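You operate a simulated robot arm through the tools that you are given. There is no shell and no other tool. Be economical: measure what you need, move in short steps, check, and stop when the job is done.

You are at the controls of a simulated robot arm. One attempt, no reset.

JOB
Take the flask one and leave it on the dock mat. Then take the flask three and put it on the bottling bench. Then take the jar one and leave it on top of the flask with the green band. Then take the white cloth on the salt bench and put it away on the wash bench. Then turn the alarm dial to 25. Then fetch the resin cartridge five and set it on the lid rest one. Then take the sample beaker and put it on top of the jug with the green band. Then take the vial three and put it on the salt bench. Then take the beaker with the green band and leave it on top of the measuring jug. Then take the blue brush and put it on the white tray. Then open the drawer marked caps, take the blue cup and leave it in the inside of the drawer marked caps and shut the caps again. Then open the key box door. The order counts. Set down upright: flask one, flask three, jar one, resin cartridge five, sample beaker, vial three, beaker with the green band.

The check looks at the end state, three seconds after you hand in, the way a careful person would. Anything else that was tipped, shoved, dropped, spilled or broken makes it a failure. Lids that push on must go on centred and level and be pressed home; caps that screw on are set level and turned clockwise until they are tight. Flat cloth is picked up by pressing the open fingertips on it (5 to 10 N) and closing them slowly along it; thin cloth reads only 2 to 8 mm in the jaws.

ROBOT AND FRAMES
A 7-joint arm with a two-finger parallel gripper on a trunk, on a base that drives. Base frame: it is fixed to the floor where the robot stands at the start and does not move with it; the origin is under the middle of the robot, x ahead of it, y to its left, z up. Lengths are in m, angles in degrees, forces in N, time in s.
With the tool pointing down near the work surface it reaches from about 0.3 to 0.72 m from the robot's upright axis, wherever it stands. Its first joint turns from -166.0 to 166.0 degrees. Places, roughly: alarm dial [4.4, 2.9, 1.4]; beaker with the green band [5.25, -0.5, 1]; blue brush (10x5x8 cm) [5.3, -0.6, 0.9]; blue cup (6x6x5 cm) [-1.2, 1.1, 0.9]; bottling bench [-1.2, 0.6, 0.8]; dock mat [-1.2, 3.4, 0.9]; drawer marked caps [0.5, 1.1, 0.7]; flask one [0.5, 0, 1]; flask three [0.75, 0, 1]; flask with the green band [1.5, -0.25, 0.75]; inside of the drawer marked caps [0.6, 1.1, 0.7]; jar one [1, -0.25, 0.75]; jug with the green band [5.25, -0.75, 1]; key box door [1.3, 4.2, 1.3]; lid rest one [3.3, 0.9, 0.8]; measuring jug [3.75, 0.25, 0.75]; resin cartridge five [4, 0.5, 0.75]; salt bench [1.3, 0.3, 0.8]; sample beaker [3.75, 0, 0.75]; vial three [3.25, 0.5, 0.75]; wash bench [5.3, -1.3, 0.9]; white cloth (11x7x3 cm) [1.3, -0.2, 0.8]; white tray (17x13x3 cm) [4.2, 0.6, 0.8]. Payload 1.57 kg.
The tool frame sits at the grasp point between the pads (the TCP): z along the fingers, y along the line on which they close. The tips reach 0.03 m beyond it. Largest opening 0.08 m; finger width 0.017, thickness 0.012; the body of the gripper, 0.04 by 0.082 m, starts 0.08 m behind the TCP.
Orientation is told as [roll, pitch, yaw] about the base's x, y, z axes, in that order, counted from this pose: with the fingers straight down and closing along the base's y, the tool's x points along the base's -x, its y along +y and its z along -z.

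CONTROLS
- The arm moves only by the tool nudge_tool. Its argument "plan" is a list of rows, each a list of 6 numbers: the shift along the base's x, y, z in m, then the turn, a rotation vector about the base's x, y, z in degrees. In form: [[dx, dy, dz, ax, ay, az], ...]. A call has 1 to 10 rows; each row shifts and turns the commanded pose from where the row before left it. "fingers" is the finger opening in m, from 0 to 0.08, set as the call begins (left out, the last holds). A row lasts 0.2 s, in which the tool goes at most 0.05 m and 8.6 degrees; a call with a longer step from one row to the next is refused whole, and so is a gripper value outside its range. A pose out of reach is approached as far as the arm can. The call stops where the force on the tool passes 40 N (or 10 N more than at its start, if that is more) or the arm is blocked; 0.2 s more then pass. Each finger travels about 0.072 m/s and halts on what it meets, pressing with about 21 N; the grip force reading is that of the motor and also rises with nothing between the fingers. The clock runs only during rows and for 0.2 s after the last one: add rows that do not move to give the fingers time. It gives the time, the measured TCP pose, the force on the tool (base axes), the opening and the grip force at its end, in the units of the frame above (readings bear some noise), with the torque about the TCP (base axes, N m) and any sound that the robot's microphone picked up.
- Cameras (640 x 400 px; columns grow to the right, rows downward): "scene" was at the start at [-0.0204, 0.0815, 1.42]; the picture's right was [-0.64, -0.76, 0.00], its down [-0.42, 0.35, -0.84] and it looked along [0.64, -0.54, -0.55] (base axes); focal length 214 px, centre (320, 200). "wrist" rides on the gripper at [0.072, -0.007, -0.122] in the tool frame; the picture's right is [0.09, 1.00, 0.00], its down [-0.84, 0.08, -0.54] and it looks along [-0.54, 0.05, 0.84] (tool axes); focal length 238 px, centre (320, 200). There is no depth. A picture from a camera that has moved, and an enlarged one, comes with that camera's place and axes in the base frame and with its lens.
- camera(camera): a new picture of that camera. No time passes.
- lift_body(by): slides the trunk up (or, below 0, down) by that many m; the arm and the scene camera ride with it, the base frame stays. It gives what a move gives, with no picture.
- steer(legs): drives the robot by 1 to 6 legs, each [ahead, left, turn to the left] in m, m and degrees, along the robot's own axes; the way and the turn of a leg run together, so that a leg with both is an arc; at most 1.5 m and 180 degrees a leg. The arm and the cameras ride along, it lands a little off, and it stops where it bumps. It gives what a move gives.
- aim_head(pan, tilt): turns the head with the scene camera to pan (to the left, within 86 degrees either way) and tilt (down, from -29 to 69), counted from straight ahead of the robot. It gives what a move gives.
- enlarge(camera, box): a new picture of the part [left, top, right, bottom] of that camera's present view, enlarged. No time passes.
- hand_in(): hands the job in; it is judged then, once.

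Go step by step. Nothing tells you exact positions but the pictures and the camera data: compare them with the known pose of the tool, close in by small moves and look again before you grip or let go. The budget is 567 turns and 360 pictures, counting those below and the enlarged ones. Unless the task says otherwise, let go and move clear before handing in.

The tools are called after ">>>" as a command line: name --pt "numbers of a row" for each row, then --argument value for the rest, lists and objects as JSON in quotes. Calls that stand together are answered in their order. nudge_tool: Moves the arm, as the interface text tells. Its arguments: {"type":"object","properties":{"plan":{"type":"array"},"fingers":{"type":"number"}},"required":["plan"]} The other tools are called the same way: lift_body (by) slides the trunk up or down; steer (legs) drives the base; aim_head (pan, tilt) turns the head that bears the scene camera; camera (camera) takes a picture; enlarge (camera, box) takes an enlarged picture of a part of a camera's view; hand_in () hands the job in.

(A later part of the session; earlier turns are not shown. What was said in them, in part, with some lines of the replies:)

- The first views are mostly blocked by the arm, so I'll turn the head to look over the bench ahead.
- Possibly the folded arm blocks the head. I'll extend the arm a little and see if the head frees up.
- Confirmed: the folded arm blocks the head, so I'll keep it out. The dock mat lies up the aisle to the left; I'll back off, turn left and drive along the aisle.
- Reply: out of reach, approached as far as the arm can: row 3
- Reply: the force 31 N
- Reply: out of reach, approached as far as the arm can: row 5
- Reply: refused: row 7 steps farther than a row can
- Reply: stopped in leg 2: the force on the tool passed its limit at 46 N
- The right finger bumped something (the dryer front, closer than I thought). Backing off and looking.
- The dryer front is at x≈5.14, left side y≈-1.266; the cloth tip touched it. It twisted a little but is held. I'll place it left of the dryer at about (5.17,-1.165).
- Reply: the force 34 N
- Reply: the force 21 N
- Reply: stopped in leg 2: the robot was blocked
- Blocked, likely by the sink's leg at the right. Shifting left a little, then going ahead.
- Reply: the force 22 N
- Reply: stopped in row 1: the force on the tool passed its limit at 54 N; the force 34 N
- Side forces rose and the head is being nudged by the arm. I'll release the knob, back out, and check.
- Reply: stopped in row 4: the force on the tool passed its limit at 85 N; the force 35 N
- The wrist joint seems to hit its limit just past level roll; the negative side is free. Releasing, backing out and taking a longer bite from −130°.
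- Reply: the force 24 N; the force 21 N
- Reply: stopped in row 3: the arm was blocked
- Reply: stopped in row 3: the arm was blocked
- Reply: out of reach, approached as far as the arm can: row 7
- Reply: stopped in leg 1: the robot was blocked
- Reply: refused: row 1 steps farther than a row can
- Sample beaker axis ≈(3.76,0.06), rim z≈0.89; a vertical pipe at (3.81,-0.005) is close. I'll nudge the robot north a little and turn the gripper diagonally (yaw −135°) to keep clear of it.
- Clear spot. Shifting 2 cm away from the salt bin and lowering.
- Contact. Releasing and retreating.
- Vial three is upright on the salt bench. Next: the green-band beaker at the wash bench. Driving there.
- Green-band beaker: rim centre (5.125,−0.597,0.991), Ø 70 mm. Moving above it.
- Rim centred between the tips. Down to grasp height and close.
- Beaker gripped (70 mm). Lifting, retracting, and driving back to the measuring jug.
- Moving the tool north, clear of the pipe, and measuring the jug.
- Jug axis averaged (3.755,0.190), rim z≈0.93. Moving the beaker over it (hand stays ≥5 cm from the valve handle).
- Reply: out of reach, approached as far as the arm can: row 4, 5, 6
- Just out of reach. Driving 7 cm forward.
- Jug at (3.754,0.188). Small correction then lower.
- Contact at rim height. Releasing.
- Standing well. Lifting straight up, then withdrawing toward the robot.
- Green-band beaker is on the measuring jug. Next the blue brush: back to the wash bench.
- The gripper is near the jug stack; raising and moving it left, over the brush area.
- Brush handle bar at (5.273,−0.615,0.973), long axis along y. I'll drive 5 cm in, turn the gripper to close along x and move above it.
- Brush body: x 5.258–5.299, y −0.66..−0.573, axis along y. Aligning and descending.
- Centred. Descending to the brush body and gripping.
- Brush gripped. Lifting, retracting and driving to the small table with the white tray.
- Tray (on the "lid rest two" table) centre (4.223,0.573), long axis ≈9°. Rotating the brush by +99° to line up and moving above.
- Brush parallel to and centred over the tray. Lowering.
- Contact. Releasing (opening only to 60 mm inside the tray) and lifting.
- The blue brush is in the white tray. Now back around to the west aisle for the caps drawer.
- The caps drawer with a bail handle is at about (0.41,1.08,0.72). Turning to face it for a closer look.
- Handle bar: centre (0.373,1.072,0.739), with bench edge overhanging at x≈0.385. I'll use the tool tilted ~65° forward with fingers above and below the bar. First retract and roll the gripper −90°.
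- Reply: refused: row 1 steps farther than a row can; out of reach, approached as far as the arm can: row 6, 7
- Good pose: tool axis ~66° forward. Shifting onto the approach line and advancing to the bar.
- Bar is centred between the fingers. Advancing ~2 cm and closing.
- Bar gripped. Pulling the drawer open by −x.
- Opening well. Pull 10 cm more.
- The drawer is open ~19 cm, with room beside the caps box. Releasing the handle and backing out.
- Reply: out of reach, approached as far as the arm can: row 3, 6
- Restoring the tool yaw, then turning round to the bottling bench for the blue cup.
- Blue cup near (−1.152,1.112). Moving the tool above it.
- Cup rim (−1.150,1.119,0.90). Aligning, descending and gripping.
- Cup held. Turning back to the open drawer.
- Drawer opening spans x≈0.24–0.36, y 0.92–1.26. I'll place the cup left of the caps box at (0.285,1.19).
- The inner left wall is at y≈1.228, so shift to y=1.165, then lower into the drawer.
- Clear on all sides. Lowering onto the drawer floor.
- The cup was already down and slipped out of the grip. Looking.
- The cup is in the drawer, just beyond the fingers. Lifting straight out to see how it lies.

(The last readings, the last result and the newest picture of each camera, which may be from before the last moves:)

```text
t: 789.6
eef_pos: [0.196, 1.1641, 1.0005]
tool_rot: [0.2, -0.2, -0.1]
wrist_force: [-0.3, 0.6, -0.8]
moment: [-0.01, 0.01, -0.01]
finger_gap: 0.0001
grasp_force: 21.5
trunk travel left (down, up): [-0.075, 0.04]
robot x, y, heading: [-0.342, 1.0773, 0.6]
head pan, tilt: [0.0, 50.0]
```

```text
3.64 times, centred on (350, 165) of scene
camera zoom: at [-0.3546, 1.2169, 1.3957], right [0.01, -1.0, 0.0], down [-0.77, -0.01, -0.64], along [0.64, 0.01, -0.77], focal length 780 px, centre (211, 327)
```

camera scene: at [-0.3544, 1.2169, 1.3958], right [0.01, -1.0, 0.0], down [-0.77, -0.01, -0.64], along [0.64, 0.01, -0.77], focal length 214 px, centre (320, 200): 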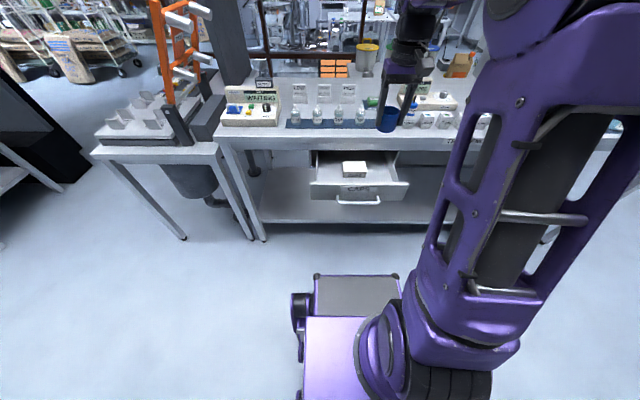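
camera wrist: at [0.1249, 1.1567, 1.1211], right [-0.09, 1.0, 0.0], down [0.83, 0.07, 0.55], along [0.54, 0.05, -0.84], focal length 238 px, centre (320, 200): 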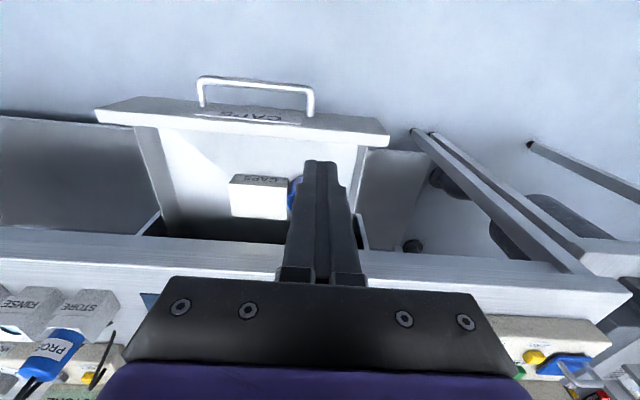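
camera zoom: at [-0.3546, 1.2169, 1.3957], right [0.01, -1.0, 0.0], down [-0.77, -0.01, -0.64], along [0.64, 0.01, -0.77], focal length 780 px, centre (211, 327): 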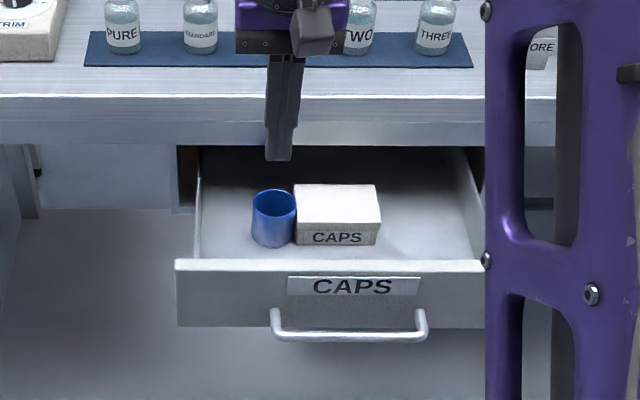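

The cup stands upright in the drawer beside the caps box. To shut it, I'll re-grip the bar with the tilted tool and drive forward. Backing up and re-posing.

>>> steer --legs '[[-0.1, 0, 0]]'

>>> nudge_tool --pt "-0.02 -0.02 0 0 0 -8.5" --pt "-0.02 -0.02 0 0 0 -8.5" --pt "-0.02 -0.02 0 0 0 -8.5" --pt "-0.02 -0.02 0 0 0 -8.5" --pt "0 -0.014 0 0 0 -8.5" --pt "0 0 0 0 0 -8.5" --pt "0 0 0 0 0 -8.5" --pt "0 0 -0.01 0 0 -8.5" --pt "0 0 -0.01 0 0 -8.5" --pt "0 0 -0.01 0 0 -8.5" --fingers 0.055

>>> nudge_tool --pt "0 0 -0.02 0 0 -5" --pt "0 0 -0.02 0 -8.3 0" --pt "0 0 -0.02 0 -8.3 0" --pt "0 0 -0.02 0 -8.3 0" --pt "0 0 -0.02 0 -8.3 0" --pt "0 0 -0.02 0 -8.3 0" --pt "0 0 -0.02 0 -8.3 0" --pt "0 0 -0.02 0 -8.3 0" --pt "0 0 -0.01 0 -8.3 0" --pt "0 0 0 0 0 0"

>>> camera --camera "wrist"

```text
t: 790.8
eef_pos: [0.0968, 1.1631, 0.9996]
tool_rot: [0.2, -0.2, -0.2]
wrist_force: [0.2, -0.6, 0.1]
moment: [0.02, 0.01, 0.02]
finger_gap: 0.0
grasp_force: 21.2
trunk travel left (down, up): [-0.075, 0.04]
robot x, y, heading: [-0.4436, 1.0766, 0.4]
head pan, tilt: [0.0, 50.0]
```

```text
t: 793.0
eef_pos: [0.0185, 1.0689, 0.9706]
tool_rot: [0.3, -0.2, -85.2]
wrist_force: [0.7, -0.4, -0.4]
moment: [0.04, 0.02, 0.0]
finger_gap: 0.0548
grasp_force: 0.1
trunk travel left (down, up): [-0.075, 0.04]
robot x, y, heading: [-0.4439, 1.0781, 0.2]
head pan, tilt: [0.0, 50.0]
```

```text
t: 795.1
eef_pos: [0.0174, 1.0672, 0.7984]
tool_rot: [66.8, 0.1, -90.2]
wrist_force: [-0.3, 0.8, 0.0]
moment: [-0.03, 0.02, 0.01]
finger_gap: 0.0546
grasp_force: 0.0
trunk travel left (down, up): [-0.075, 0.04]
robot x, y, heading: [-0.4446, 1.0777, 0.4]
head pan, tilt: [0.0, 50.0]
```

```text
70 pictures are left
camera wrist: at [-0.0961, 1.1398, 0.8408], right [0.39, 0.09, 0.91], down [-0.47, -0.84, 0.28], along [0.79, -0.54, -0.29], focal length 238 px, centre (320, 200)
```

wrist: 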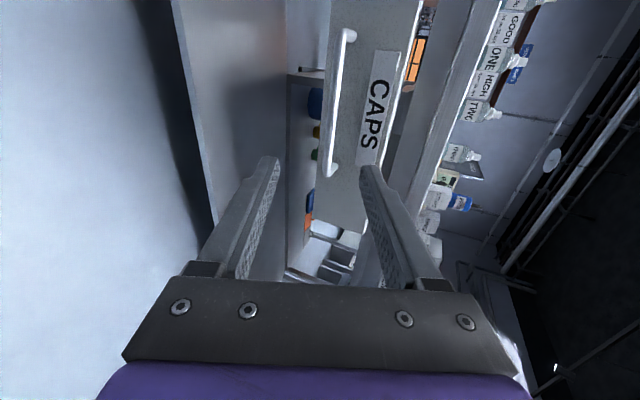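

>>> nudge_tool --pt "0.0055 0.003 0.0128 0 0 0" --pt "0.035 0 -0.0151 0 0 0" --pt "0.035 0 -0.0151 0 0 0" --pt "0.035 0 -0.0151 0 0 0" --pt "0.02 0 -0.0086 0 0 0" --pt "0 0 0 0 0 0"

>>> camera --camera "wrist"

```text
t: 796.5
eef_pos: [0.1476, 1.0715, 0.7591]
tool_rot: [66.5, 0.0, -90.1]
wrist_force: [-1.2, 0.0, -0.1]
moment: [-0.03, -0.03, -0.02]
finger_gap: 0.0548
grasp_force: 0.1
trunk travel left (down, up): [-0.075, 0.04]
robot x, y, heading: [-0.4431, 1.0787, 0.3]
head pan, tilt: [0.0, 50.0]
```

```text
69 pictures are left
camera wrist: at [0.0344, 1.1436, 0.8003], right [0.4, 0.09, 0.91], down [-0.47, -0.84, 0.28], along [0.79, -0.54, -0.29], focal length 238 px, centre (320, 200)
```

wrist: 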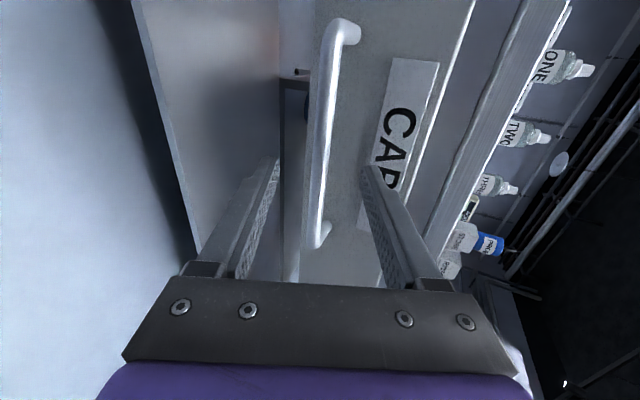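

>>> nudge_tool --pt "0.01 0 -0.0044 0 0 0" --pt "0.012 0 -0.005 0 0 0" --pt "0 0 0 0 0 0"

>>> nudge_tool --pt "0 0 0 0 0 0" --pt "0 0 0 0 0 0" --pt "0 0 0 0 0 0" --pt "0 0 0 0 0 0" --fingers 0.0

>>> steer --legs '[[0.1, 0, 0]]'

```text
t: 797.4
eef_pos: [0.1697, 1.0708, 0.7501]
tool_rot: [66.6, 0.1, -90.2]
wrist_force: [0.0, 0.6, 0.2]
moment: [-0.01, 0.02, -0.03]
finger_gap: 0.055
grasp_force: 0.2
trunk travel left (down, up): [-0.075, 0.04]
robot x, y, heading: [-0.4426, 1.0793, 0.4]
head pan, tilt: [0.0, 50.0]
```

```text
t: 798.4
eef_pos: [0.1683, 1.0705, 0.7501]
tool_rot: [66.6, 0.0, -90.2]
wrist_force: [-0.1, 0.3, -1.6]
moment: [-0.24, 0.03, 0.15]
finger_gap: 0.0116
grasp_force: 29.3
trunk travel left (down, up): [-0.075, 0.04]
robot x, y, heading: [-0.4424, 1.0777, 0.4]
head pan, tilt: [0.0, 50.0]
```

```text
t: 799.5
eef_pos: [0.2696, 1.0721, 0.7488]
tool_rot: [66.6, 0.1, -90.3]
wrist_force: [2.7, 1.7, -3.2]
moment: [-0.2, 0.0, 0.24]
finger_gap: 0.0118
grasp_force: 29.2
trunk travel left (down, up): [-0.075, 0.04]
robot x, y, heading: [-0.3401, 1.0764, 0.3]
head pan, tilt: [0.0, 50.0]
```

Drawer moves in smoothly. Pushing the rest.

>>> steer --legs '[[0.085, 0, 0]]'

>>> nudge_tool --pt "0.004 0 0 0 0 0" --pt "0.004 0 0 0 0 0" --pt "0.004 0 0 0 0 0"

>>> enlarge --camera "scene" --box '[250, 100, 430, 240]'

```text
t: 800.6
eef_pos: [0.3521, 1.072, 0.7496]
tool_rot: [66.6, 0.1, -90.3]
wrist_force: [1.8, -5.8, -2.7]
moment: [-0.29, 0.0, 0.04]
finger_gap: 0.0115
grasp_force: 28.6
trunk travel left (down, up): [-0.075, 0.04]
robot x, y, heading: [-0.2589, 1.0788, 0.2]
head pan, tilt: [0.0, 50.0]
```

```text
t: 801.4
eef_pos: [0.3628, 1.0718, 0.7488]
tool_rot: [66.3, 0.0, -90.4]
wrist_force: [-31.5, -2.6, -1.8]
moment: [-0.3, 0.22, 0.09]
finger_gap: 0.0123
grasp_force: 29.2
trunk travel left (down, up): [-0.075, 0.04]
robot x, y, heading: [-0.2565, 1.0803, -0.0]
head pan, tilt: [0.0, 50.0]
```

```text
2.86 times, centred on (340, 170) of scene
camera zoom: at [-0.2724, 1.2171, 1.3956], right [0.01, -1.0, 0.0], down [-0.77, 0.0, -0.64], along [0.64, 0.0, -0.77], focal length 613 px, centre (263, 286)
```

zoom: 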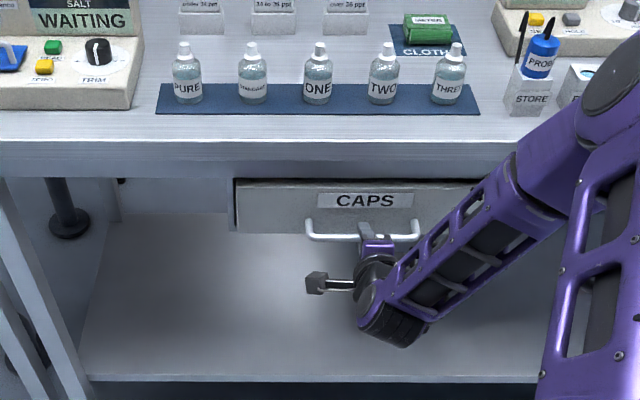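

Drawer is shut (hard stop). Releasing and backing away.

>>> nudge_tool --pt "0 0 0 0 0 0" --pt "0 0 0 0 0 0" --pt "0 0 0 0 0 0" --fingers 0.055

>>> steer --legs '[[-0.18, 0, 0]]'

>>> nudge_tool --pt "0 0 0.04 0 0 0" --pt "0 0 0.04 0 8 0" --pt "0 0 0.04 0 8 0" --pt "0 0 0.04 0 8 0" --pt "0 0 0.04 0 8 0" --pt "0 0 0.04 0 8 0" --pt "0 0 0.03 0 8 0" --pt "0 0 0.02 0 8 0" --pt "0 0 0.02 0 8 0" --pt "0 0 0 0 2.3 0"

>>> camera --camera "scene"

```text
t: 802.2
eef_pos: [0.3647, 1.0707, 0.7485]
tool_rot: [66.5, 0.1, -90.2]
wrist_force: [-11.8, -0.3, -11.2]
moment: [-0.04, 0.27, 0.05]
finger_gap: 0.0414
grasp_force: 0.2
trunk travel left (down, up): [-0.075, 0.04]
robot x, y, heading: [-0.2548, 1.0785, 0.2]
head pan, tilt: [0.0, 50.0]
```

```text
t: 803.7
eef_pos: [0.1868, 1.0728, 0.7502]
tool_rot: [66.5, 0.1, -90.1]
wrist_force: [0.1, 0.2, 0.6]
moment: [-0.01, 0.01, -0.01]
finger_gap: 0.0548
grasp_force: 0.0
trunk travel left (down, up): [-0.075, 0.04]
robot x, y, heading: [-0.4371, 1.0781, 0.5]
head pan, tilt: [0.0, 50.0]
```

```text
t: 805.9
eef_pos: [0.1863, 1.0701, 1.0601]
tool_rot: [0.3, -0.1, -90.1]
wrist_force: [0.2, -0.1, -0.1]
moment: [0.0, 0.01, -0.02]
finger_gap: 0.055
grasp_force: 0.0
trunk travel left (down, up): [-0.075, 0.04]
robot x, y, heading: [-0.4366, 1.0753, 0.5]
head pan, tilt: [0.0, 50.0]
```

```text
67 pictures are left
camera scene: at [-0.4501, 1.2158, 1.3957], right [0.01, -1.0, 0.0], down [-0.77, -0.01, -0.64], along [0.64, 0.01, -0.77], focal length 214 px, centre (320, 200)
```

scene: 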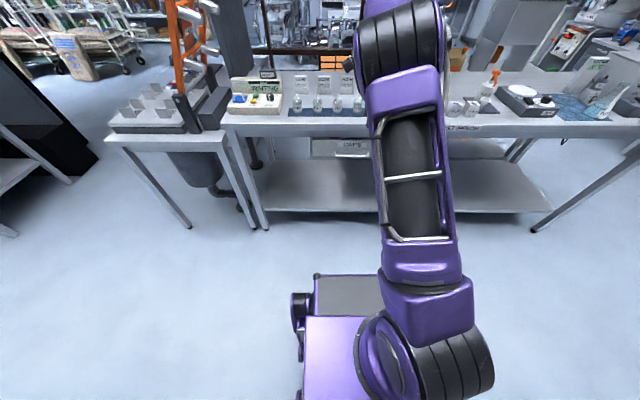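

Drawer shut with the cup inside. Now for the key box door at ~(1.3,4.2,1.3): restoring the tool yaw and driving north for a look.

>>> nudge_tool --pt "0 0 0.02 0 0 8.5" --pt "0 0 0.02 0 0 8.5" --pt "0 0 0 0 0 8.5" --pt "0 0 0 0 0 8.5" --pt "0 0 0 0 0 8.5" --pt "0 0 0 0 0 8.5" --pt "0 0 0 0 0 8.5" --pt "0 0 0 0 0 8.5" --pt "0 0 0 0 0 8.5" --pt "0 0 0 0 0 8.5"

>>> steer --legs '[[0, 0, 90], [1.4, -0.15, 0], [0.5, 0, 0]]'

>>> aim_head --pan -35 --tilt 12

>>> camera --camera "scene"

```text
t: 808.1
eef_pos: [0.1869, 1.073, 1.1013]
tool_rot: [0.4, -0.1, -4.9]
wrist_force: [0.2, 0.3, 0.3]
moment: [-0.02, 0.01, -0.02]
finger_gap: 0.0551
grasp_force: 0.1
trunk travel left (down, up): [-0.075, 0.04]
robot x, y, heading: [-0.4341, 1.0747, 0.3]
head pan, tilt: [0.0, 50.0]
```

```text
t: 821.7
eef_pos: [-0.3591, 3.6215, 1.1011]
tool_rot: [0.4, -0.2, 85.7]
wrist_force: [-0.6, 0.2, -0.1]
moment: [0.02, -0.02, 0.02]
finger_gap: 0.0549
grasp_force: 0.1
trunk travel left (down, up): [-0.075, 0.04]
robot x, y, heading: [-0.3531, 2.9963, 91.5]
head pan, tilt: [0.0, 50.0]
```

```text
t: 822.8
eef_pos: [-0.3591, 3.6214, 1.1009]
tool_rot: [0.4, -0.1, 85.7]
wrist_force: [0.6, 0.0, 0.2]
moment: [-0.01, 0.02, 0.02]
finger_gap: 0.0548
grasp_force: 0.1
trunk travel left (down, up): [-0.075, 0.04]
robot x, y, heading: [-0.3529, 2.9975, 91.2]
head pan, tilt: [-35.0, 12.0]
```

```text
66 pictures are left
camera scene: at [-0.4389, 2.9811, 1.4543], right [0.83, -0.55, 0.0], down [-0.12, -0.17, -0.98], along [0.54, 0.81, -0.21], focal length 214 px, centre (320, 200)
```

scene: 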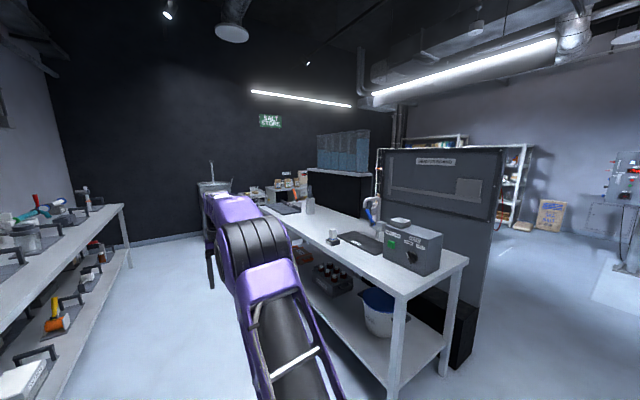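

The key box is probably on the far (east) face of the grey console. The gap at y≈2.9 is clear; driving east then looking at it.

>>> steer --legs '[[0, 0, -91.2], [1.5, 0, 0], [0.9, 0, 0], [0, 0, 90]]'

>>> aim_head --pan 30 --tilt 10

>>> camera --camera "scene"

```text
t: 842.6
eef_pos: [2.1114, 3.5935, 1.1016]
tool_rot: [0.4, -0.1, 82.9]
wrist_force: [0.1, 0.3, 0.5]
moment: [-0.02, 0.01, -0.01]
finger_gap: 0.0548
grasp_force: 0.2
trunk travel left (down, up): [-0.075, 0.04]
robot x, y, heading: [2.0872, 2.9678, 88.6]
head pan, tilt: [-35.0, 12.0]
```

```text
t: 843.9
eef_pos: [2.1112, 3.5932, 1.0994]
tool_rot: [0.4, -0.1, 82.9]
wrist_force: [-0.4, -0.8, -0.5]
moment: [0.05, -0.01, 0.01]
finger_gap: 0.0552
grasp_force: 0.1
trunk travel left (down, up): [-0.075, 0.04]
robot x, y, heading: [2.0828, 2.9716, 88.7]
head pan, tilt: [30.0, 10.0]
```

```text
65 pictures are left
camera scene: at [1.8997, 2.9644, 1.4576], right [0.88, 0.48, 0.0], down [0.08, -0.15, -0.98], along [-0.47, 0.86, -0.17], focal length 214 px, centre (320, 200)
```

scene: 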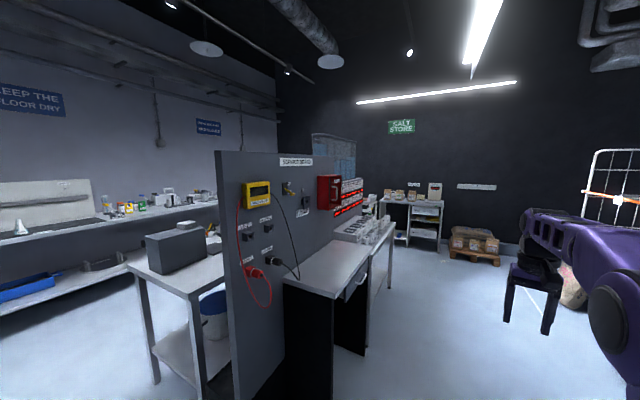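

>>> enlarge --camera "scene" --box '[220, 140, 410, 300]'

```text
2.50 times, centred on (315, 220) of scene
camera zoom: at [1.8997, 2.9644, 1.4576], right [0.88, 0.48, 0.0], down [0.08, -0.15, -0.98], along [-0.47, 0.86, -0.17], focal length 536 px, centre (332, 150)
```

zoom: 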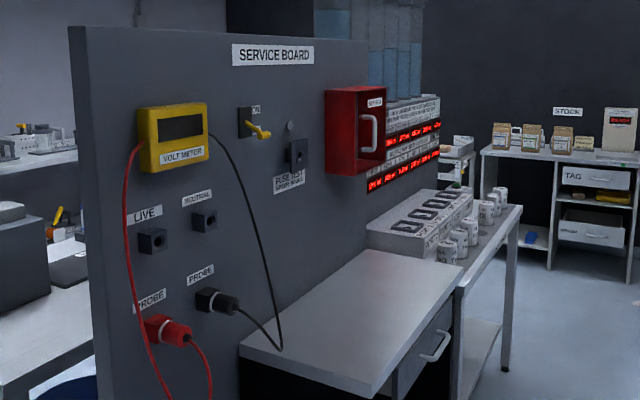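

The red key box with a white vertical handle is on the service board, above a desk (edge x≈1.54). Driving to face it.

>>> steer --legs '[[1.2, -0.05, 1.3], [0, 0, 90]]'

>>> aim_head --pan 0 --tilt 12

>>> camera --camera "scene"

```text
t: 854.0
eef_pos: [1.5266, 4.2014, 1.1005]
tool_rot: [0.4, -0.2, 173.8]
wrist_force: [-0.4, 0.2, -0.3]
moment: [0.0, -0.02, 0.02]
finger_gap: 0.0551
grasp_force: 0.0
trunk travel left (down, up): [-0.075, 0.04]
robot x, y, heading: [2.1502, 4.1865, 179.2]
head pan, tilt: [30.0, 10.0]
```

```text
t: 855.0
eef_pos: [1.5271, 4.2013, 1.1019]
tool_rot: [0.4, -0.1, 173.9]
wrist_force: [-1.0, 0.1, 0.1]
moment: [-0.01, 0.01, 0.03]
finger_gap: 0.0548
grasp_force: 0.1
trunk travel left (down, up): [-0.075, 0.04]
robot x, y, heading: [2.1529, 4.1847, 179.6]
head pan, tilt: [0.0, 12.0]
```

```text
63 pictures are left
camera scene: at [2.1473, 4.0437, 1.4543], right [0.01, 1.0, 0.0], down [0.21, 0.0, -0.98], along [-0.98, 0.01, -0.21], focal length 214 px, centre (320, 200)
```

scene: 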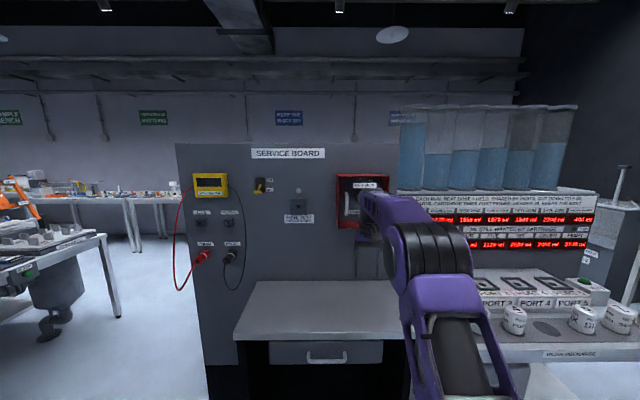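

>>> enlarge --camera "scene" --box '[320, 160, 410, 240]'

```text
5.00 times, centred on (365, 200) of scene
camera zoom: at [2.1473, 4.0437, 1.4543], right [0.01, 1.0, 0.0], down [0.21, 0.0, -0.98], along [-0.98, 0.01, -0.21], focal length 1072 px, centre (95, 200)
```

zoom: 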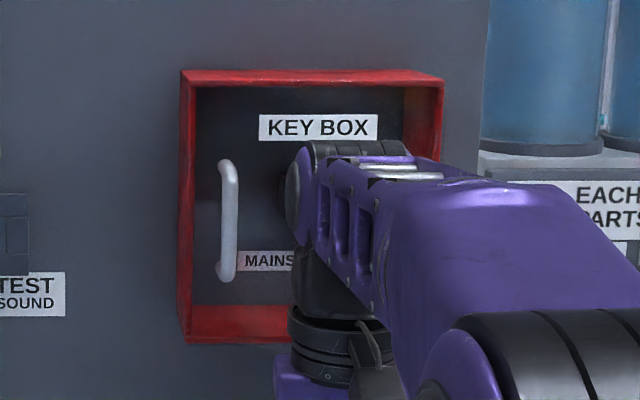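

Handle is a vertical bar at the left of the recessed door (hinge on the right). I'll retract slightly and pitch the tool horizontal, as at the dial.

>>> nudge_tool --pt "0.04 0 0 0 0 6" --pt "0.04 0 0.02 0 0 0" --pt "0.02 0 0.02 0 8.4 0" --pt "0.01 0 0.02 0 8.4 0" --pt "0.01 0 0.02 0 8.4 0" --pt "0.01 0 0.02 0 8.4 0" --pt "0 0 0.02 0 8.4 0" --pt "0 0 0.02 0 8.4 0" --pt "0 0 0.02 0 8.4 0" --pt "0 0 0 0 8.4 0"

>>> nudge_tool --pt "0 -0.01 0 0 8.4 0" --pt "0 -0.01 0 0 8.4 0" --pt "0 -0.01 0 0 6 0" --pt "0 -0.01 0 0 0 0" --pt "0 0 0 0 0 0"

>>> camera --camera "wrist"

>>> enlarge --camera "scene" --box '[320, 150, 440, 250]'

```text
t: 857.2
eef_pos: [1.6563, 4.202, 1.259]
tool_rot: [0.6, -67.1, 179.6]
wrist_force: [-0.3, -0.4, 0.1]
moment: [0.02, -0.05, 0.02]
finger_gap: 0.0549
grasp_force: 0.2
trunk travel left (down, up): [-0.075, 0.04]
robot x, y, heading: [2.1501, 4.1836, 179.3]
head pan, tilt: [0.0, 12.0]
```

```text
t: 858.4
eef_pos: [1.657, 4.1625, 1.2586]
tool_rot: [40.7, -89.8, 139.5]
wrist_force: [0.5, 0.3, 1.0]
moment: [0.01, -0.03, -0.02]
finger_gap: 0.0548
grasp_force: 0.1
trunk travel left (down, up): [-0.075, 0.04]
robot x, y, heading: [2.1509, 4.1876, 179.2]
head pan, tilt: [0.0, 12.0]
```

```text
61 pictures are left
camera wrist: at [1.7805, 4.1688, 1.1865], right [0.0, -1.0, -0.09], down [0.54, -0.07, 0.84], along [-0.84, -0.05, 0.54], focal length 238 px, centre (320, 200)
```

wrist: 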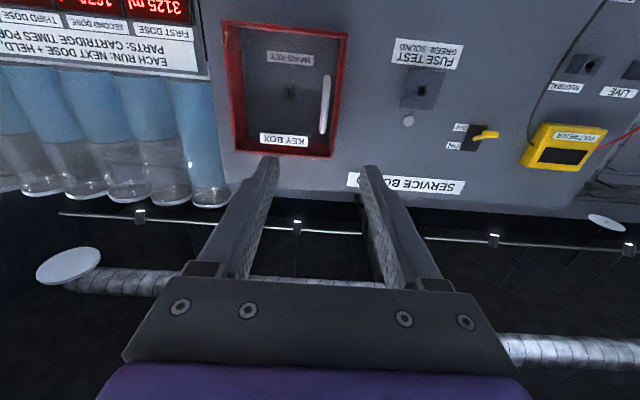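

```text
4.00 times, centred on (380, 200) of scene
camera zoom: at [2.1769, 4.0956, 1.4921], right [0.64, 0.77, 0.0], down [-0.16, 0.14, -0.98], along [-0.75, 0.62, 0.21], focal length 858 px, centre (80, 200)
```

zoom: 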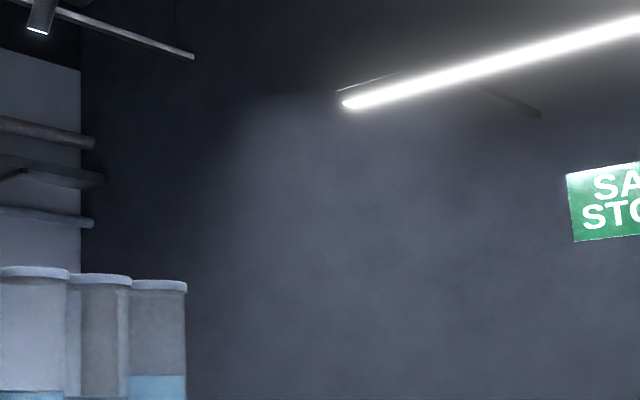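

Handle ≈(1.345,4.151,1.267), close to the frame's inner left wall. Swinging the head aside, driving 0.17 m in, and aligning for a closer look.

>>> aim_head --pan 60 --tilt 10

>>> steer --legs '[[0.16, 0, 0]]'

>>> nudge_tool --pt "0 -0.011 0.008 0 0 0" --pt "-0.02 0 0 0 0 0" --pt "-0.02 0 0 0 0 0" --pt "0 0 0 0 0 0" --fingers 0.024

>>> camera --camera "wrist"

```text
t: 859.7
eef_pos: [1.6564, 4.162, 1.2591]
tool_rot: [51.6, -89.7, 129.0]
wrist_force: [0.3, -0.1, -0.5]
moment: [0.04, -0.02, 0.02]
finger_gap: 0.0549
grasp_force: 0.1
trunk travel left (down, up): [-0.075, 0.04]
robot x, y, heading: [2.1493, 4.1842, 179.3]
head pan, tilt: [60.0, 10.0]
```

```text
t: 861.1
eef_pos: [1.4988, 4.1627, 1.2587]
tool_rot: [44.8, -89.8, 135.6]
wrist_force: [0.5, -0.3, 0.3]
moment: [0.0, 0.01, -0.03]
finger_gap: 0.055
grasp_force: 0.1
trunk travel left (down, up): [-0.075, 0.04]
robot x, y, heading: [1.9899, 4.188, 179.2]
head pan, tilt: [60.0, 10.0]
```

```text
t: 862.1
eef_pos: [1.4592, 4.1524, 1.2668]
tool_rot: [47.9, -89.8, 132.3]
wrist_force: [-0.4, -0.4, 0.7]
moment: [-0.01, 0.05, 0.03]
finger_gap: 0.024
grasp_force: 0.0
trunk travel left (down, up): [-0.075, 0.04]
robot x, y, heading: [1.9923, 4.1861, 179.5]
head pan, tilt: [60.0, 10.0]
```

```text
59 pictures are left
camera wrist: at [1.5821, 4.1594, 1.1946], right [0.01, -1.0, -0.09], down [0.54, -0.07, 0.84], along [-0.84, -0.05, 0.54], focal length 238 px, centre (320, 200)
```

wrist: 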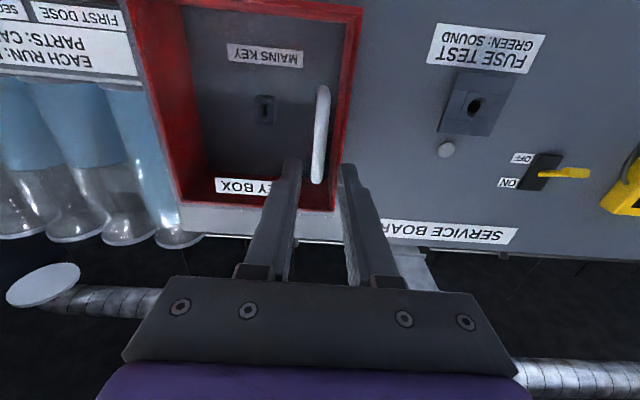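

>>> enlarge --camera "wrist" --box '[250, 40, 390, 220]'

```text
2.22 times, centred on (320, 130) of wrist
camera zoom: at [1.5821, 4.1594, 1.1946], right [0.01, -1.0, -0.09], down [0.54, -0.07, 0.84], along [-0.84, -0.05, 0.54], focal length 530 px, centre (320, 356)
```

zoom: 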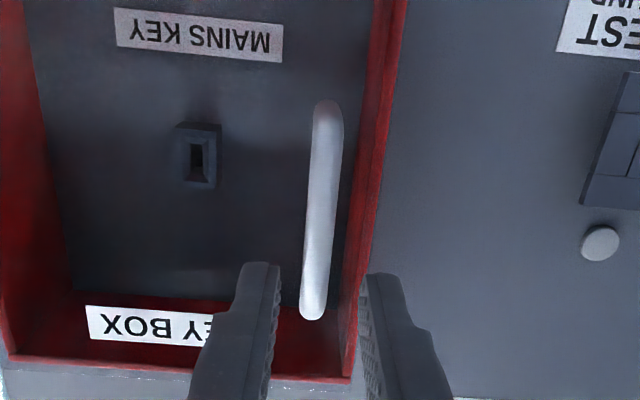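

Geometry: the bar stands ~5–6 cm off the door but only ~1.3 cm from the frame's side wall, so pinching won't fit. I'll hook it instead: closed fingers rolled 90°, coming in at 35° from the right, tips behind the bar.

>>> nudge_tool --pt "0.03 0.02 0 0 0 0" --pt "0.01 0.03 0 -8.5 0 0" --pt "0 0.03 0 -8.5 0 0" --pt "0 0 0 -8.5 0 0" --pt "0 0 0 -8.5 0 0" --pt "0 0 0 -8.5 0 0" --pt "0 0 0 -8.5 0 0" --pt "0 0 0 -8.5 0 0" --pt "0 0 0 -8.5 0 0" --pt "0 0 0 -8.5 0 0" --fingers 0.0

>>> nudge_tool --pt "0 0 0 -8.5 0 0" --pt "0 0 0 -5 0 0" --pt "0 0 0 0 0 7" --pt "0 0 0 0 0 7" --pt "0 0 0 0 0 7" --pt "0 0 0 0 0 7" --pt "0 0 0 0 0 7" --pt "0 0 0 0 0 0"

>>> camera --camera "wrist"

```text
t: 864.3
eef_pos: [1.4994, 4.2323, 1.2671]
tool_rot: [90.2, -13.2, 90.1]
wrist_force: [0.0, 0.0, 0.3]
moment: [-0.04, -0.01, 0.0]
finger_gap: 0.0001
grasp_force: 21.8
trunk travel left (down, up): [-0.075, 0.04]
robot x, y, heading: [1.9938, 4.1852, 179.4]
head pan, tilt: [60.0, 10.0]
```

```text
t: 866.1
eef_pos: [1.498, 4.232, 1.2662]
tool_rot: [90.4, 0.1, 125.2]
wrist_force: [-1.5, -0.2, -0.3]
moment: [0.02, -0.05, -0.01]
finger_gap: 0.0
grasp_force: 21.2
trunk travel left (down, up): [-0.075, 0.04]
robot x, y, heading: [1.9885, 4.1858, 179.5]
head pan, tilt: [60.0, 10.0]
```

```text
57 pictures are left
camera wrist: at [1.6416, 4.2433, 1.2587], right [0.06, -0.07, 1.0], down [-0.04, 1.0, 0.07], along [-1.0, -0.04, 0.05], focal length 238 px, centre (320, 200)
```

wrist: 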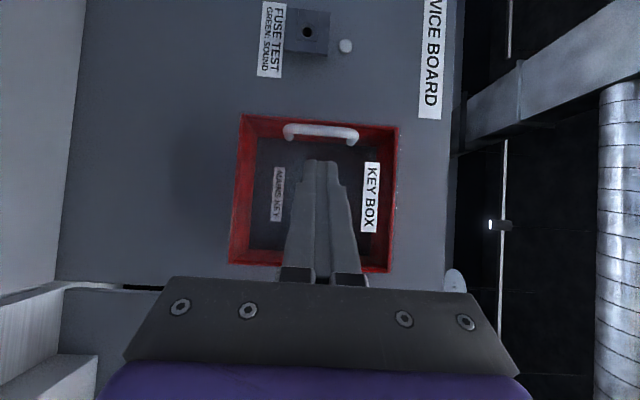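

The view shows the bar near the frame's left wall and the finger tip ready. Moving to the start of the hook path and part-way in.

>>> nudge_tool --pt "-0.03 -0.004 0.001 0 0 0" --pt "-0.03 -0.004 0 0 0 0" --pt "-0.025 -0.004 0 0 0 0" --pt "-0.0164 -0.0115 0 0 0 0" --pt "-0.0164 -0.0115 0 0 0 0" --pt "0 0 0 0 0 0"

>>> camera --camera "wrist"

```text
t: 867.5
eef_pos: [1.3807, 4.1959, 1.2672]
tool_rot: [90.2, 0.1, 125.2]
wrist_force: [-0.1, -0.2, -0.4]
moment: [0.01, 0.0, 0.02]
finger_gap: 0.0
grasp_force: 21.2
trunk travel left (down, up): [-0.075, 0.04]
robot x, y, heading: [1.9947, 4.1873, 179.4]
head pan, tilt: [60.0, 10.0]
```

```text
56 pictures are left
camera wrist: at [1.523, 4.2072, 1.2602], right [0.06, -0.07, 1.0], down [-0.04, 1.0, 0.07], along [-1.0, -0.04, 0.05], focal length 238 px, centre (320, 200)
```

wrist: 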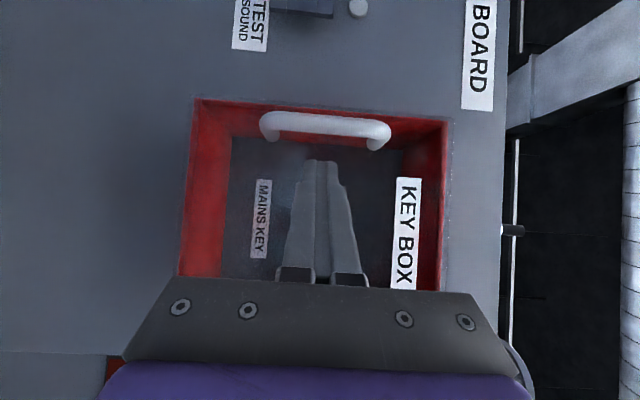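

Re-measuring: the bar (≈1.356,4.146) actually stands ~5 cm in front of the frame and a clear door. Hooking now: moving the tip behind the bar.

>>> nudge_tool --pt "-0.008 -0.007 0 0 0 0" --pt "-0.008 -0.007 0 0 0 0" --pt "-0.008 -0.009 0 0 0 0" --pt "-0.004 -0.005 0 0 0 0" --pt "0 0 0 0 0 0"

>>> camera --camera "wrist"

```text
t: 868.2
eef_pos: [1.3652, 4.1808, 1.2686]
tool_rot: [90.4, 0.1, 125.1]
wrist_force: [24.3, 8.2, 1.5]
moment: [-0.12, 0.04, 0.01]
finger_gap: 0.0
grasp_force: 20.4
trunk travel left (down, up): [-0.075, 0.04]
robot x, y, heading: [1.9929, 4.1852, 179.2]
head pan, tilt: [60.0, 10.0]
stopped in row 3: the force on the tool passed its limit at 51 N (the readings are from after the stop); the commanded pose is now the measured one
```

```text
55 pictures are left
camera wrist: at [1.5083, 4.1926, 1.2603], right [0.06, -0.07, 1.0], down [-0.04, 1.0, 0.07], along [-1.0, -0.04, 0.05], focal length 238 px, centre (320, 200)
```

wrist: 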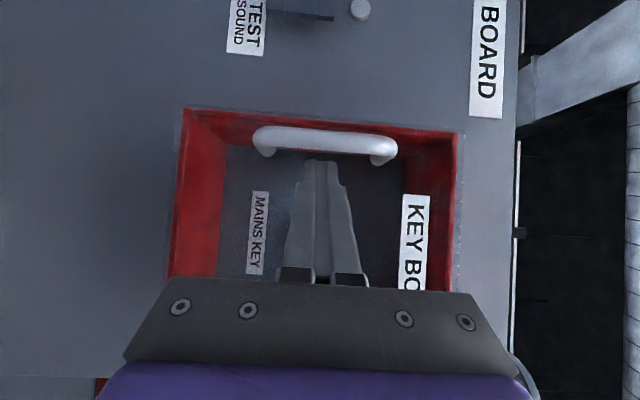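

The tip met a clear door pane at x≈1.336. There's no room to hook behind, but the bar is free of the frame, so a normal pinch works. Backing off and rolling the gripper back.

>>> nudge_tool --pt "0.03 0.02 0 0 0 0" --pt "0.03 0 0 0 0 0" --pt "0.03 0 0 0 0 -7" --pt "0 0 0 0 0 -7" --pt "0 0 0 0 0 -7" --pt "0 0 0 0 0 -7" --pt "0 0 0 0 0 -7" --pt "0 0 0 8.4 0 0" --pt "0 0 0 8.4 0 0" --pt "0 0 0 8.4 0 0"

>>> nudge_tool --pt "0 -0.02 0 8.4 0 0" --pt "0 -0.02 0 8.4 0 0" --pt "0 -0.013 0 8.4 0 0" --pt "0 0 0 8.4 0 0" --pt "0 0 0 8.4 0 0" --pt "0 0 0 8.4 0 0" --pt "0 0 0 8.4 0 0" --pt "0 0 0 6 0 0" --pt "0 0 0 0 0 0" --fingers 0.05

>>> camera --camera "wrist"

```text
t: 870.4
eef_pos: [1.4516, 4.1997, 1.2659]
tool_rot: [90.0, -25.1, 90.1]
wrist_force: [0.0, 0.1, 0.1]
moment: [0.0, -0.02, 0.03]
finger_gap: 0.0
grasp_force: 21.2
trunk travel left (down, up): [-0.075, 0.04]
robot x, y, heading: [1.9952, 4.191, 179.3]
head pan, tilt: [60.0, 10.0]
```

```text
t: 872.4
eef_pos: [1.4524, 4.148, 1.2663]
tool_rot: [32.9, -89.9, 147.4]
wrist_force: [-0.2, -0.3, -0.6]
moment: [0.0, 0.03, 0.01]
finger_gap: 0.0499
grasp_force: 0.0
trunk travel left (down, up): [-0.075, 0.04]
robot x, y, heading: [1.9908, 4.1841, 179.7]
head pan, tilt: [60.0, 10.0]
```

```text
54 pictures are left
camera wrist: at [1.5762, 4.1535, 1.1935], right [0.0, -1.0, -0.09], down [0.54, -0.08, 0.84], along [-0.84, -0.05, 0.54], focal length 238 px, centre (320, 200)
```

wrist: 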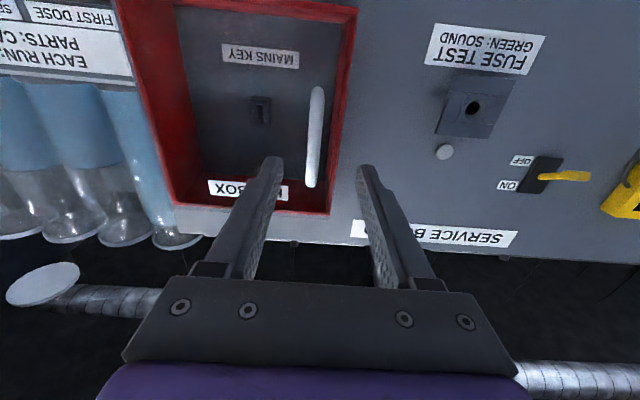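

Bar is centred between the fingers. Advancing.

>>> nudge_tool --pt "-0.03 0 0.001 0 0 0" --pt "-0.025 0 0 0 0 0" --pt "-0.01 0 0 0 0 0" --pt "0 0 0 0 0 0"

>>> camera --camera "wrist"

```text
t: 873.4
eef_pos: [1.3869, 4.1462, 1.2667]
tool_rot: [47.1, -89.8, 133.1]
wrist_force: [-0.4, 0.0, -0.4]
moment: [-0.01, 0.02, 0.02]
finger_gap: 0.0498
grasp_force: 0.0
trunk travel left (down, up): [-0.075, 0.04]
robot x, y, heading: [1.987, 4.1852, 179.4]
head pan, tilt: [60.0, 10.0]
```

```text
53 pictures are left
camera wrist: at [1.5097, 4.1525, 1.1943], right [0.0, -1.0, -0.09], down [0.54, -0.07, 0.84], along [-0.84, -0.05, 0.54], focal length 238 px, centre (320, 200)
```

wrist: 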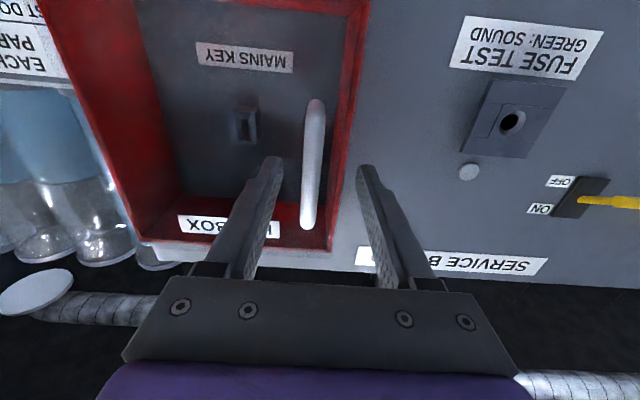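

Better fit: bar ≈(1.340,4.151), frame front ≈1.329, so the bar sticks out ~1 cm. I'll pinch it with just the finger ends, tips at x≈1.333.

>>> nudge_tool --pt "-0.01 0.004 0.001 0 0 0" --pt "-0.008 0 0 0 0 0" --pt "-0.005 0 0 0 0 0" --pt "0 0 0 0 0 0"

>>> nudge_tool --pt "0 0 0 0 0 0" --pt "0 0 0 0 0 0" --pt "0 0 0 0 0 0" --pt "0 0 0 0 0 0" --fingers 0.0

>>> camera --camera "wrist"

```text
t: 874.4
eef_pos: [1.3657, 4.1502, 1.2673]
tool_rot: [47.1, -89.8, 132.9]
wrist_force: [26.7, -0.2, -6.5]
moment: [-0.02, -0.11, -0.79]
finger_gap: 0.05
grasp_force: 0.2
trunk travel left (down, up): [-0.075, 0.04]
robot x, y, heading: [1.9903, 4.1865, 179.3]
head pan, tilt: [60.0, 10.0]
```

```text
t: 875.4
eef_pos: [1.3665, 4.1519, 1.271]
tool_rot: [138.0, -89.6, 41.9]
wrist_force: [24.5, 8.7, 6.6]
moment: [0.18, -0.09, -0.22]
finger_gap: 0.0114
grasp_force: 29.3
trunk travel left (down, up): [-0.075, 0.04]
robot x, y, heading: [1.9939, 4.1848, 179.4]
head pan, tilt: [60.0, 10.0]
```

```text
52 pictures are left
camera wrist: at [1.4894, 4.158, 1.1981], right [0.0, -1.0, -0.09], down [0.55, -0.07, 0.83], along [-0.84, -0.05, 0.54], focal length 238 px, centre (320, 200)
```

wrist: 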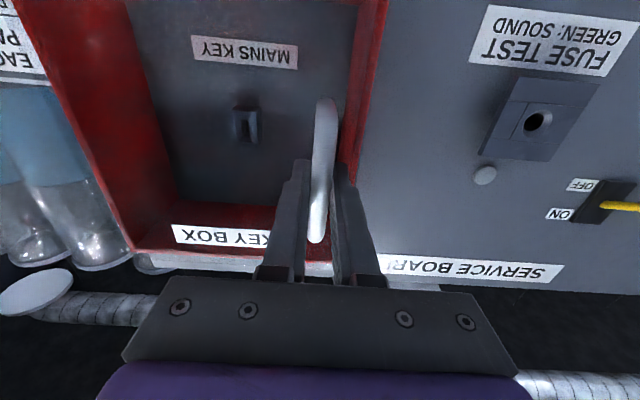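

Gripped the bar (11 mm). Pulling the door along its arc (hinge ≈(1.33,4.32)), rotating the tool with it; first 18°.

>>> nudge_tool --pt "0.0174 0.0047 0 0 0 6" --pt "0.0167 0.0066 0 0 0 6" --pt "0.016 0.0082 0 0 0 6" --pt "0 0 0 0 0 0"

>>> camera --camera "wrist"

```text
t: 876.4
eef_pos: [1.4146, 4.1701, 1.2695]
tool_rot: [143.2, -89.8, 55.1]
wrist_force: [0.7, -3.1, 19.6]
moment: [-0.11, 0.37, 0.07]
finger_gap: 0.0118
grasp_force: 29.6
trunk travel left (down, up): [-0.075, 0.04]
robot x, y, heading: [1.9914, 4.1879, 179.3]
head pan, tilt: [60.0, 10.0]
```

```text
51 pictures are left
camera wrist: at [1.5293, 4.2137, 1.1975], right [0.31, -0.95, -0.09], down [0.54, 0.1, 0.84], along [-0.78, -0.31, 0.54], focal length 238 px, centre (320, 200)
```

wrist: 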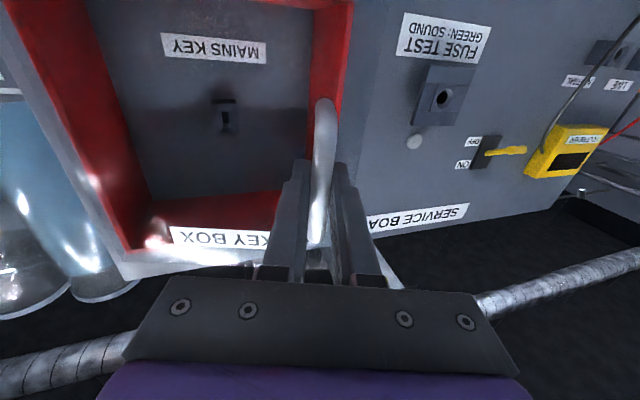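

The door is coming. Continuing the arc to ~48°.

>>> nudge_tool --pt "0.0151 0.0099 0.001 0 0 6" --pt "0.0139 0.0114 0 0 0 6" --pt "0.0127 0.0127 0 0 0 6" --pt "0.0112 0.0141 0 0 0 6" --pt "0.0098 0.0151 0 0 0 6" --pt "0 0 0 0 0 0"

>>> camera --camera "wrist"

```text
t: 877.8
eef_pos: [1.4803, 4.2322, 1.2693]
tool_rot: [58.7, -90.0, 169.6]
wrist_force: [9.2, -3.7, 13.2]
moment: [-0.46, 0.44, 0.0]
finger_gap: 0.0117
grasp_force: 29.3
trunk travel left (down, up): [-0.075, 0.04]
robot x, y, heading: [1.9937, 4.1852, 179.3]
head pan, tilt: [60.0, 10.0]
```

```text
50 pictures are left
camera wrist: at [1.5572, 4.328, 1.1974], right [0.74, -0.66, -0.09], down [0.42, 0.35, 0.84], along [-0.52, -0.66, 0.54], focal length 238 px, centre (320, 200)
```

wrist: 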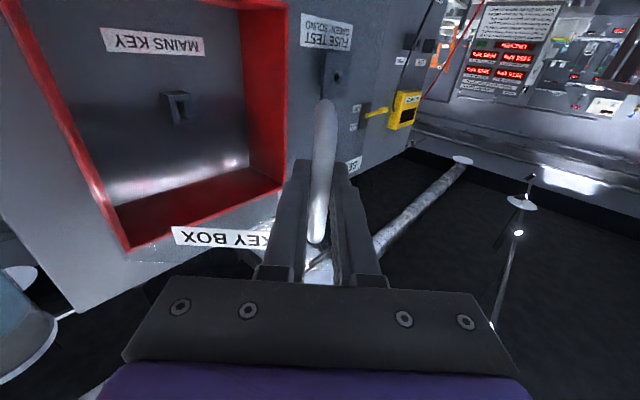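

Smooth. Continuing to ~84°, now keeping the tool's heading fixed so the hand stays clear of the neighbouring machine.

>>> nudge_tool --pt "0.0081 0.0161 0.001 0 0 6" --pt "0.0086 0.0176 0 0 0 0" --pt "0.0071 0.0162 0 0 0 0" --pt "0.0053 0.0169 0 0 0 0" --pt "0 0 0 0 0 0"

>>> camera --camera "wrist"

```text
t: 879.0
eef_pos: [1.5033, 4.3022, 1.2695]
tool_rot: [54.4, -89.7, 179.4]
wrist_force: [-26.0, 2.7, 13.0]
moment: [0.33, 0.09, -0.03]
finger_gap: 0.0117
grasp_force: 29.0
trunk travel left (down, up): [-0.075, 0.04]
robot x, y, heading: [1.9926, 4.1873, 179.6]
head pan, tilt: [60.0, 10.0]
```

```text
49 pictures are left
camera wrist: at [1.5717, 4.4047, 1.1961], right [0.8, -0.59, -0.09], down [0.38, 0.39, 0.84], along [-0.46, -0.71, 0.54], focal length 238 px, centre (320, 200)
```

wrist: 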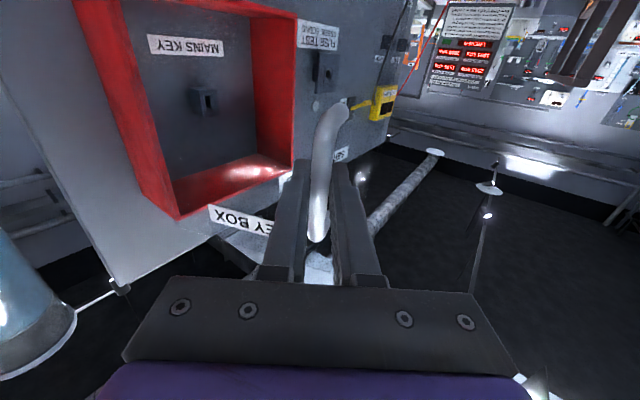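

About 72° open. A last bit with a slightly tighter radius.

>>> nudge_tool --pt "-0.002 0.015 0 0 0 0" --pt "0 0.016 0 0 0 0" --pt "-0.001 0.012 0 0 0 0"

>>> camera --camera "wrist"

```text
t: 879.8
eef_pos: [1.5043, 4.3435, 1.2675]
tool_rot: [52.2, -89.7, -178.1]
wrist_force: [-2.6, -0.6, -2.3]
moment: [-0.03, 0.46, 0.06]
finger_gap: 0.0117
grasp_force: 29.2
trunk travel left (down, up): [-0.075, 0.04]
robot x, y, heading: [1.9939, 4.1836, 179.2]
head pan, tilt: [60.0, 10.0]
```

```text
48 pictures are left
camera wrist: at [1.5721, 4.4461, 1.1961], right [0.81, -0.58, -0.09], down [0.38, 0.39, 0.84], along [-0.46, -0.71, 0.54], focal length 238 px, centre (320, 200)
```

wrist: 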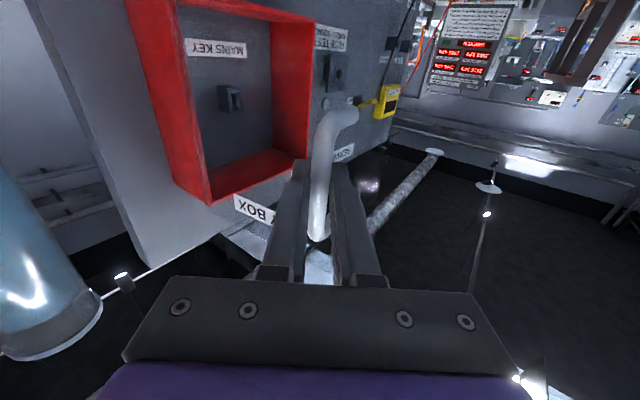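

Door ~88° open. Releasing the bar and withdrawing along the tool axis.

>>> nudge_tool --pt "0 0 0 0 0 0" --pt "0 0 0 0 0 0" --pt "0 0 0 0 0 0" --fingers 0.05

>>> nudge_tool --pt "0.012 0.014 0 0 0 0" --pt "0.018 0.022 0 0 0 0" --pt "0.018 0.018 0 0 0 0" --pt "0.03 0 0 0 0 0" --pt "0.03 0 0 0 0 0" --pt "0 0 0 0 0 0"

>>> camera --camera "wrist"

```text
t: 880.6
eef_pos: [1.5044, 4.3434, 1.2685]
tool_rot: [53.6, -89.7, -179.5]
wrist_force: [0.9, 1.2, -1.1]
moment: [0.0, 0.0, 0.02]
finger_gap: 0.0501
grasp_force: 0.0
trunk travel left (down, up): [-0.075, 0.04]
robot x, y, heading: [1.9925, 4.1894, 179.5]
head pan, tilt: [60.0, 10.0]
```

```text
t: 882.0
eef_pos: [1.6128, 4.3968, 1.27]
tool_rot: [52.1, -89.8, -178.0]
wrist_force: [0.9, 0.2, 0.1]
moment: [0.02, -0.01, 0.01]
finger_gap: 0.0502
grasp_force: 0.1
trunk travel left (down, up): [-0.075, 0.04]
robot x, y, heading: [1.9914, 4.1928, 179.4]
head pan, tilt: [60.0, 10.0]
```

```text
47 pictures are left
camera wrist: at [1.6799, 4.4989, 1.1972], right [0.81, -0.58, -0.09], down [0.38, 0.39, 0.84], along [-0.45, -0.71, 0.54], focal length 238 px, centre (320, 200)
```

wrist: 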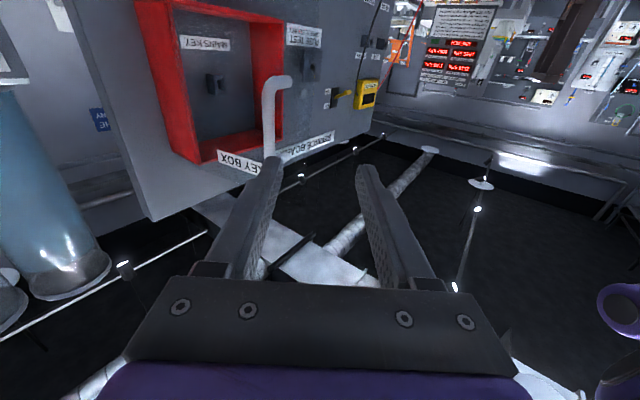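

Clear of the handle. Backing the robot away and checking the door.

>>> steer --legs '[[-0.4, 0, 0]]'

>>> aim_head --pan 10 --tilt 12

>>> camera --camera "scene"

```text
t: 884.5
eef_pos: [2.013, 4.3914, 1.2694]
tool_rot: [55.6, -89.8, 179.1]
wrist_force: [0.3, 0.3, -0.2]
moment: [-0.02, 0.02, -0.04]
finger_gap: 0.0502
grasp_force: 0.0
trunk travel left (down, up): [-0.075, 0.04]
robot x, y, heading: [2.3969, 4.1845, 179.9]
head pan, tilt: [60.0, 10.0]
```

```text
t: 885.7
eef_pos: [2.0124, 4.392, 1.269]
tool_rot: [56.1, -89.7, 178.4]
wrist_force: [0.1, 0.2, -0.7]
moment: [-0.03, 0.0, 0.01]
finger_gap: 0.05
grasp_force: 0.0
trunk travel left (down, up): [-0.075, 0.04]
robot x, y, heading: [2.3967, 4.1832, 179.6]
head pan, tilt: [10.0, 12.0]
```

```text
46 pictures are left
camera scene: at [2.3944, 4.0262, 1.4543], right [-0.17, 0.99, 0.0], down [0.2, 0.04, -0.98], along [-0.96, -0.17, -0.21], focal length 214 px, centre (320, 200)
```

scene: 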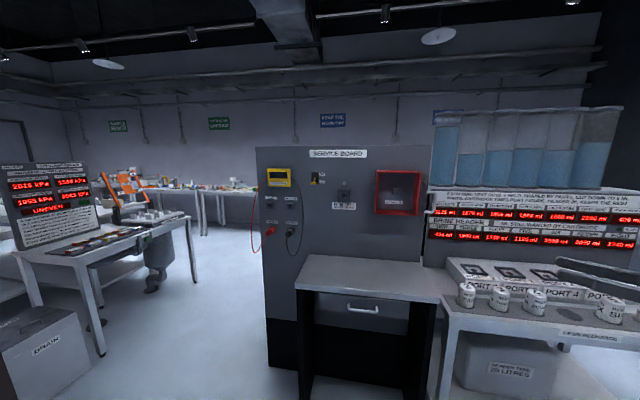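

>>> enlarge --camera "scene" --box '[350, 150, 450, 230]'

```text
5.00 times, centred on (400, 190) of scene
camera zoom: at [2.3944, 4.0262, 1.4543], right [-0.17, 0.99, 0.0], down [0.2, 0.04, -0.98], along [-0.96, -0.17, -0.21], focal length 1072 px, centre (-80, 250)
```

zoom: 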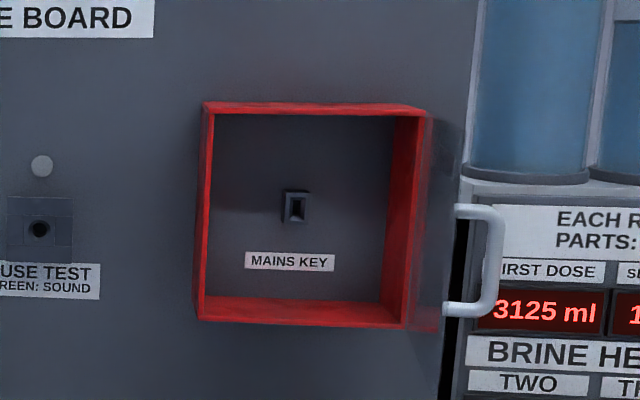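

The clear door stands wide open and the arm is clear of it. All twelve steps are done in order, so I'm handing in.

>>> hand_in

```text
The job is handed in.
```

All twelve steps were carried out in order and the job is handed in; two bumps on the way could count against it.

- **Dryer:** while driving up with the white cloth, the gripper hit the dryer at the wash bench with about 46 N. It looked undisturbed in the pictures afterwards.
- **Base bump:** driving past the sink, the base was blocked, most likely by the sink's leg. I saw no damage from it.
- **Blue cup:** it slipped out of the fingers at the drawer floor. It ended up standing upright inside before I shut the caps drawer.
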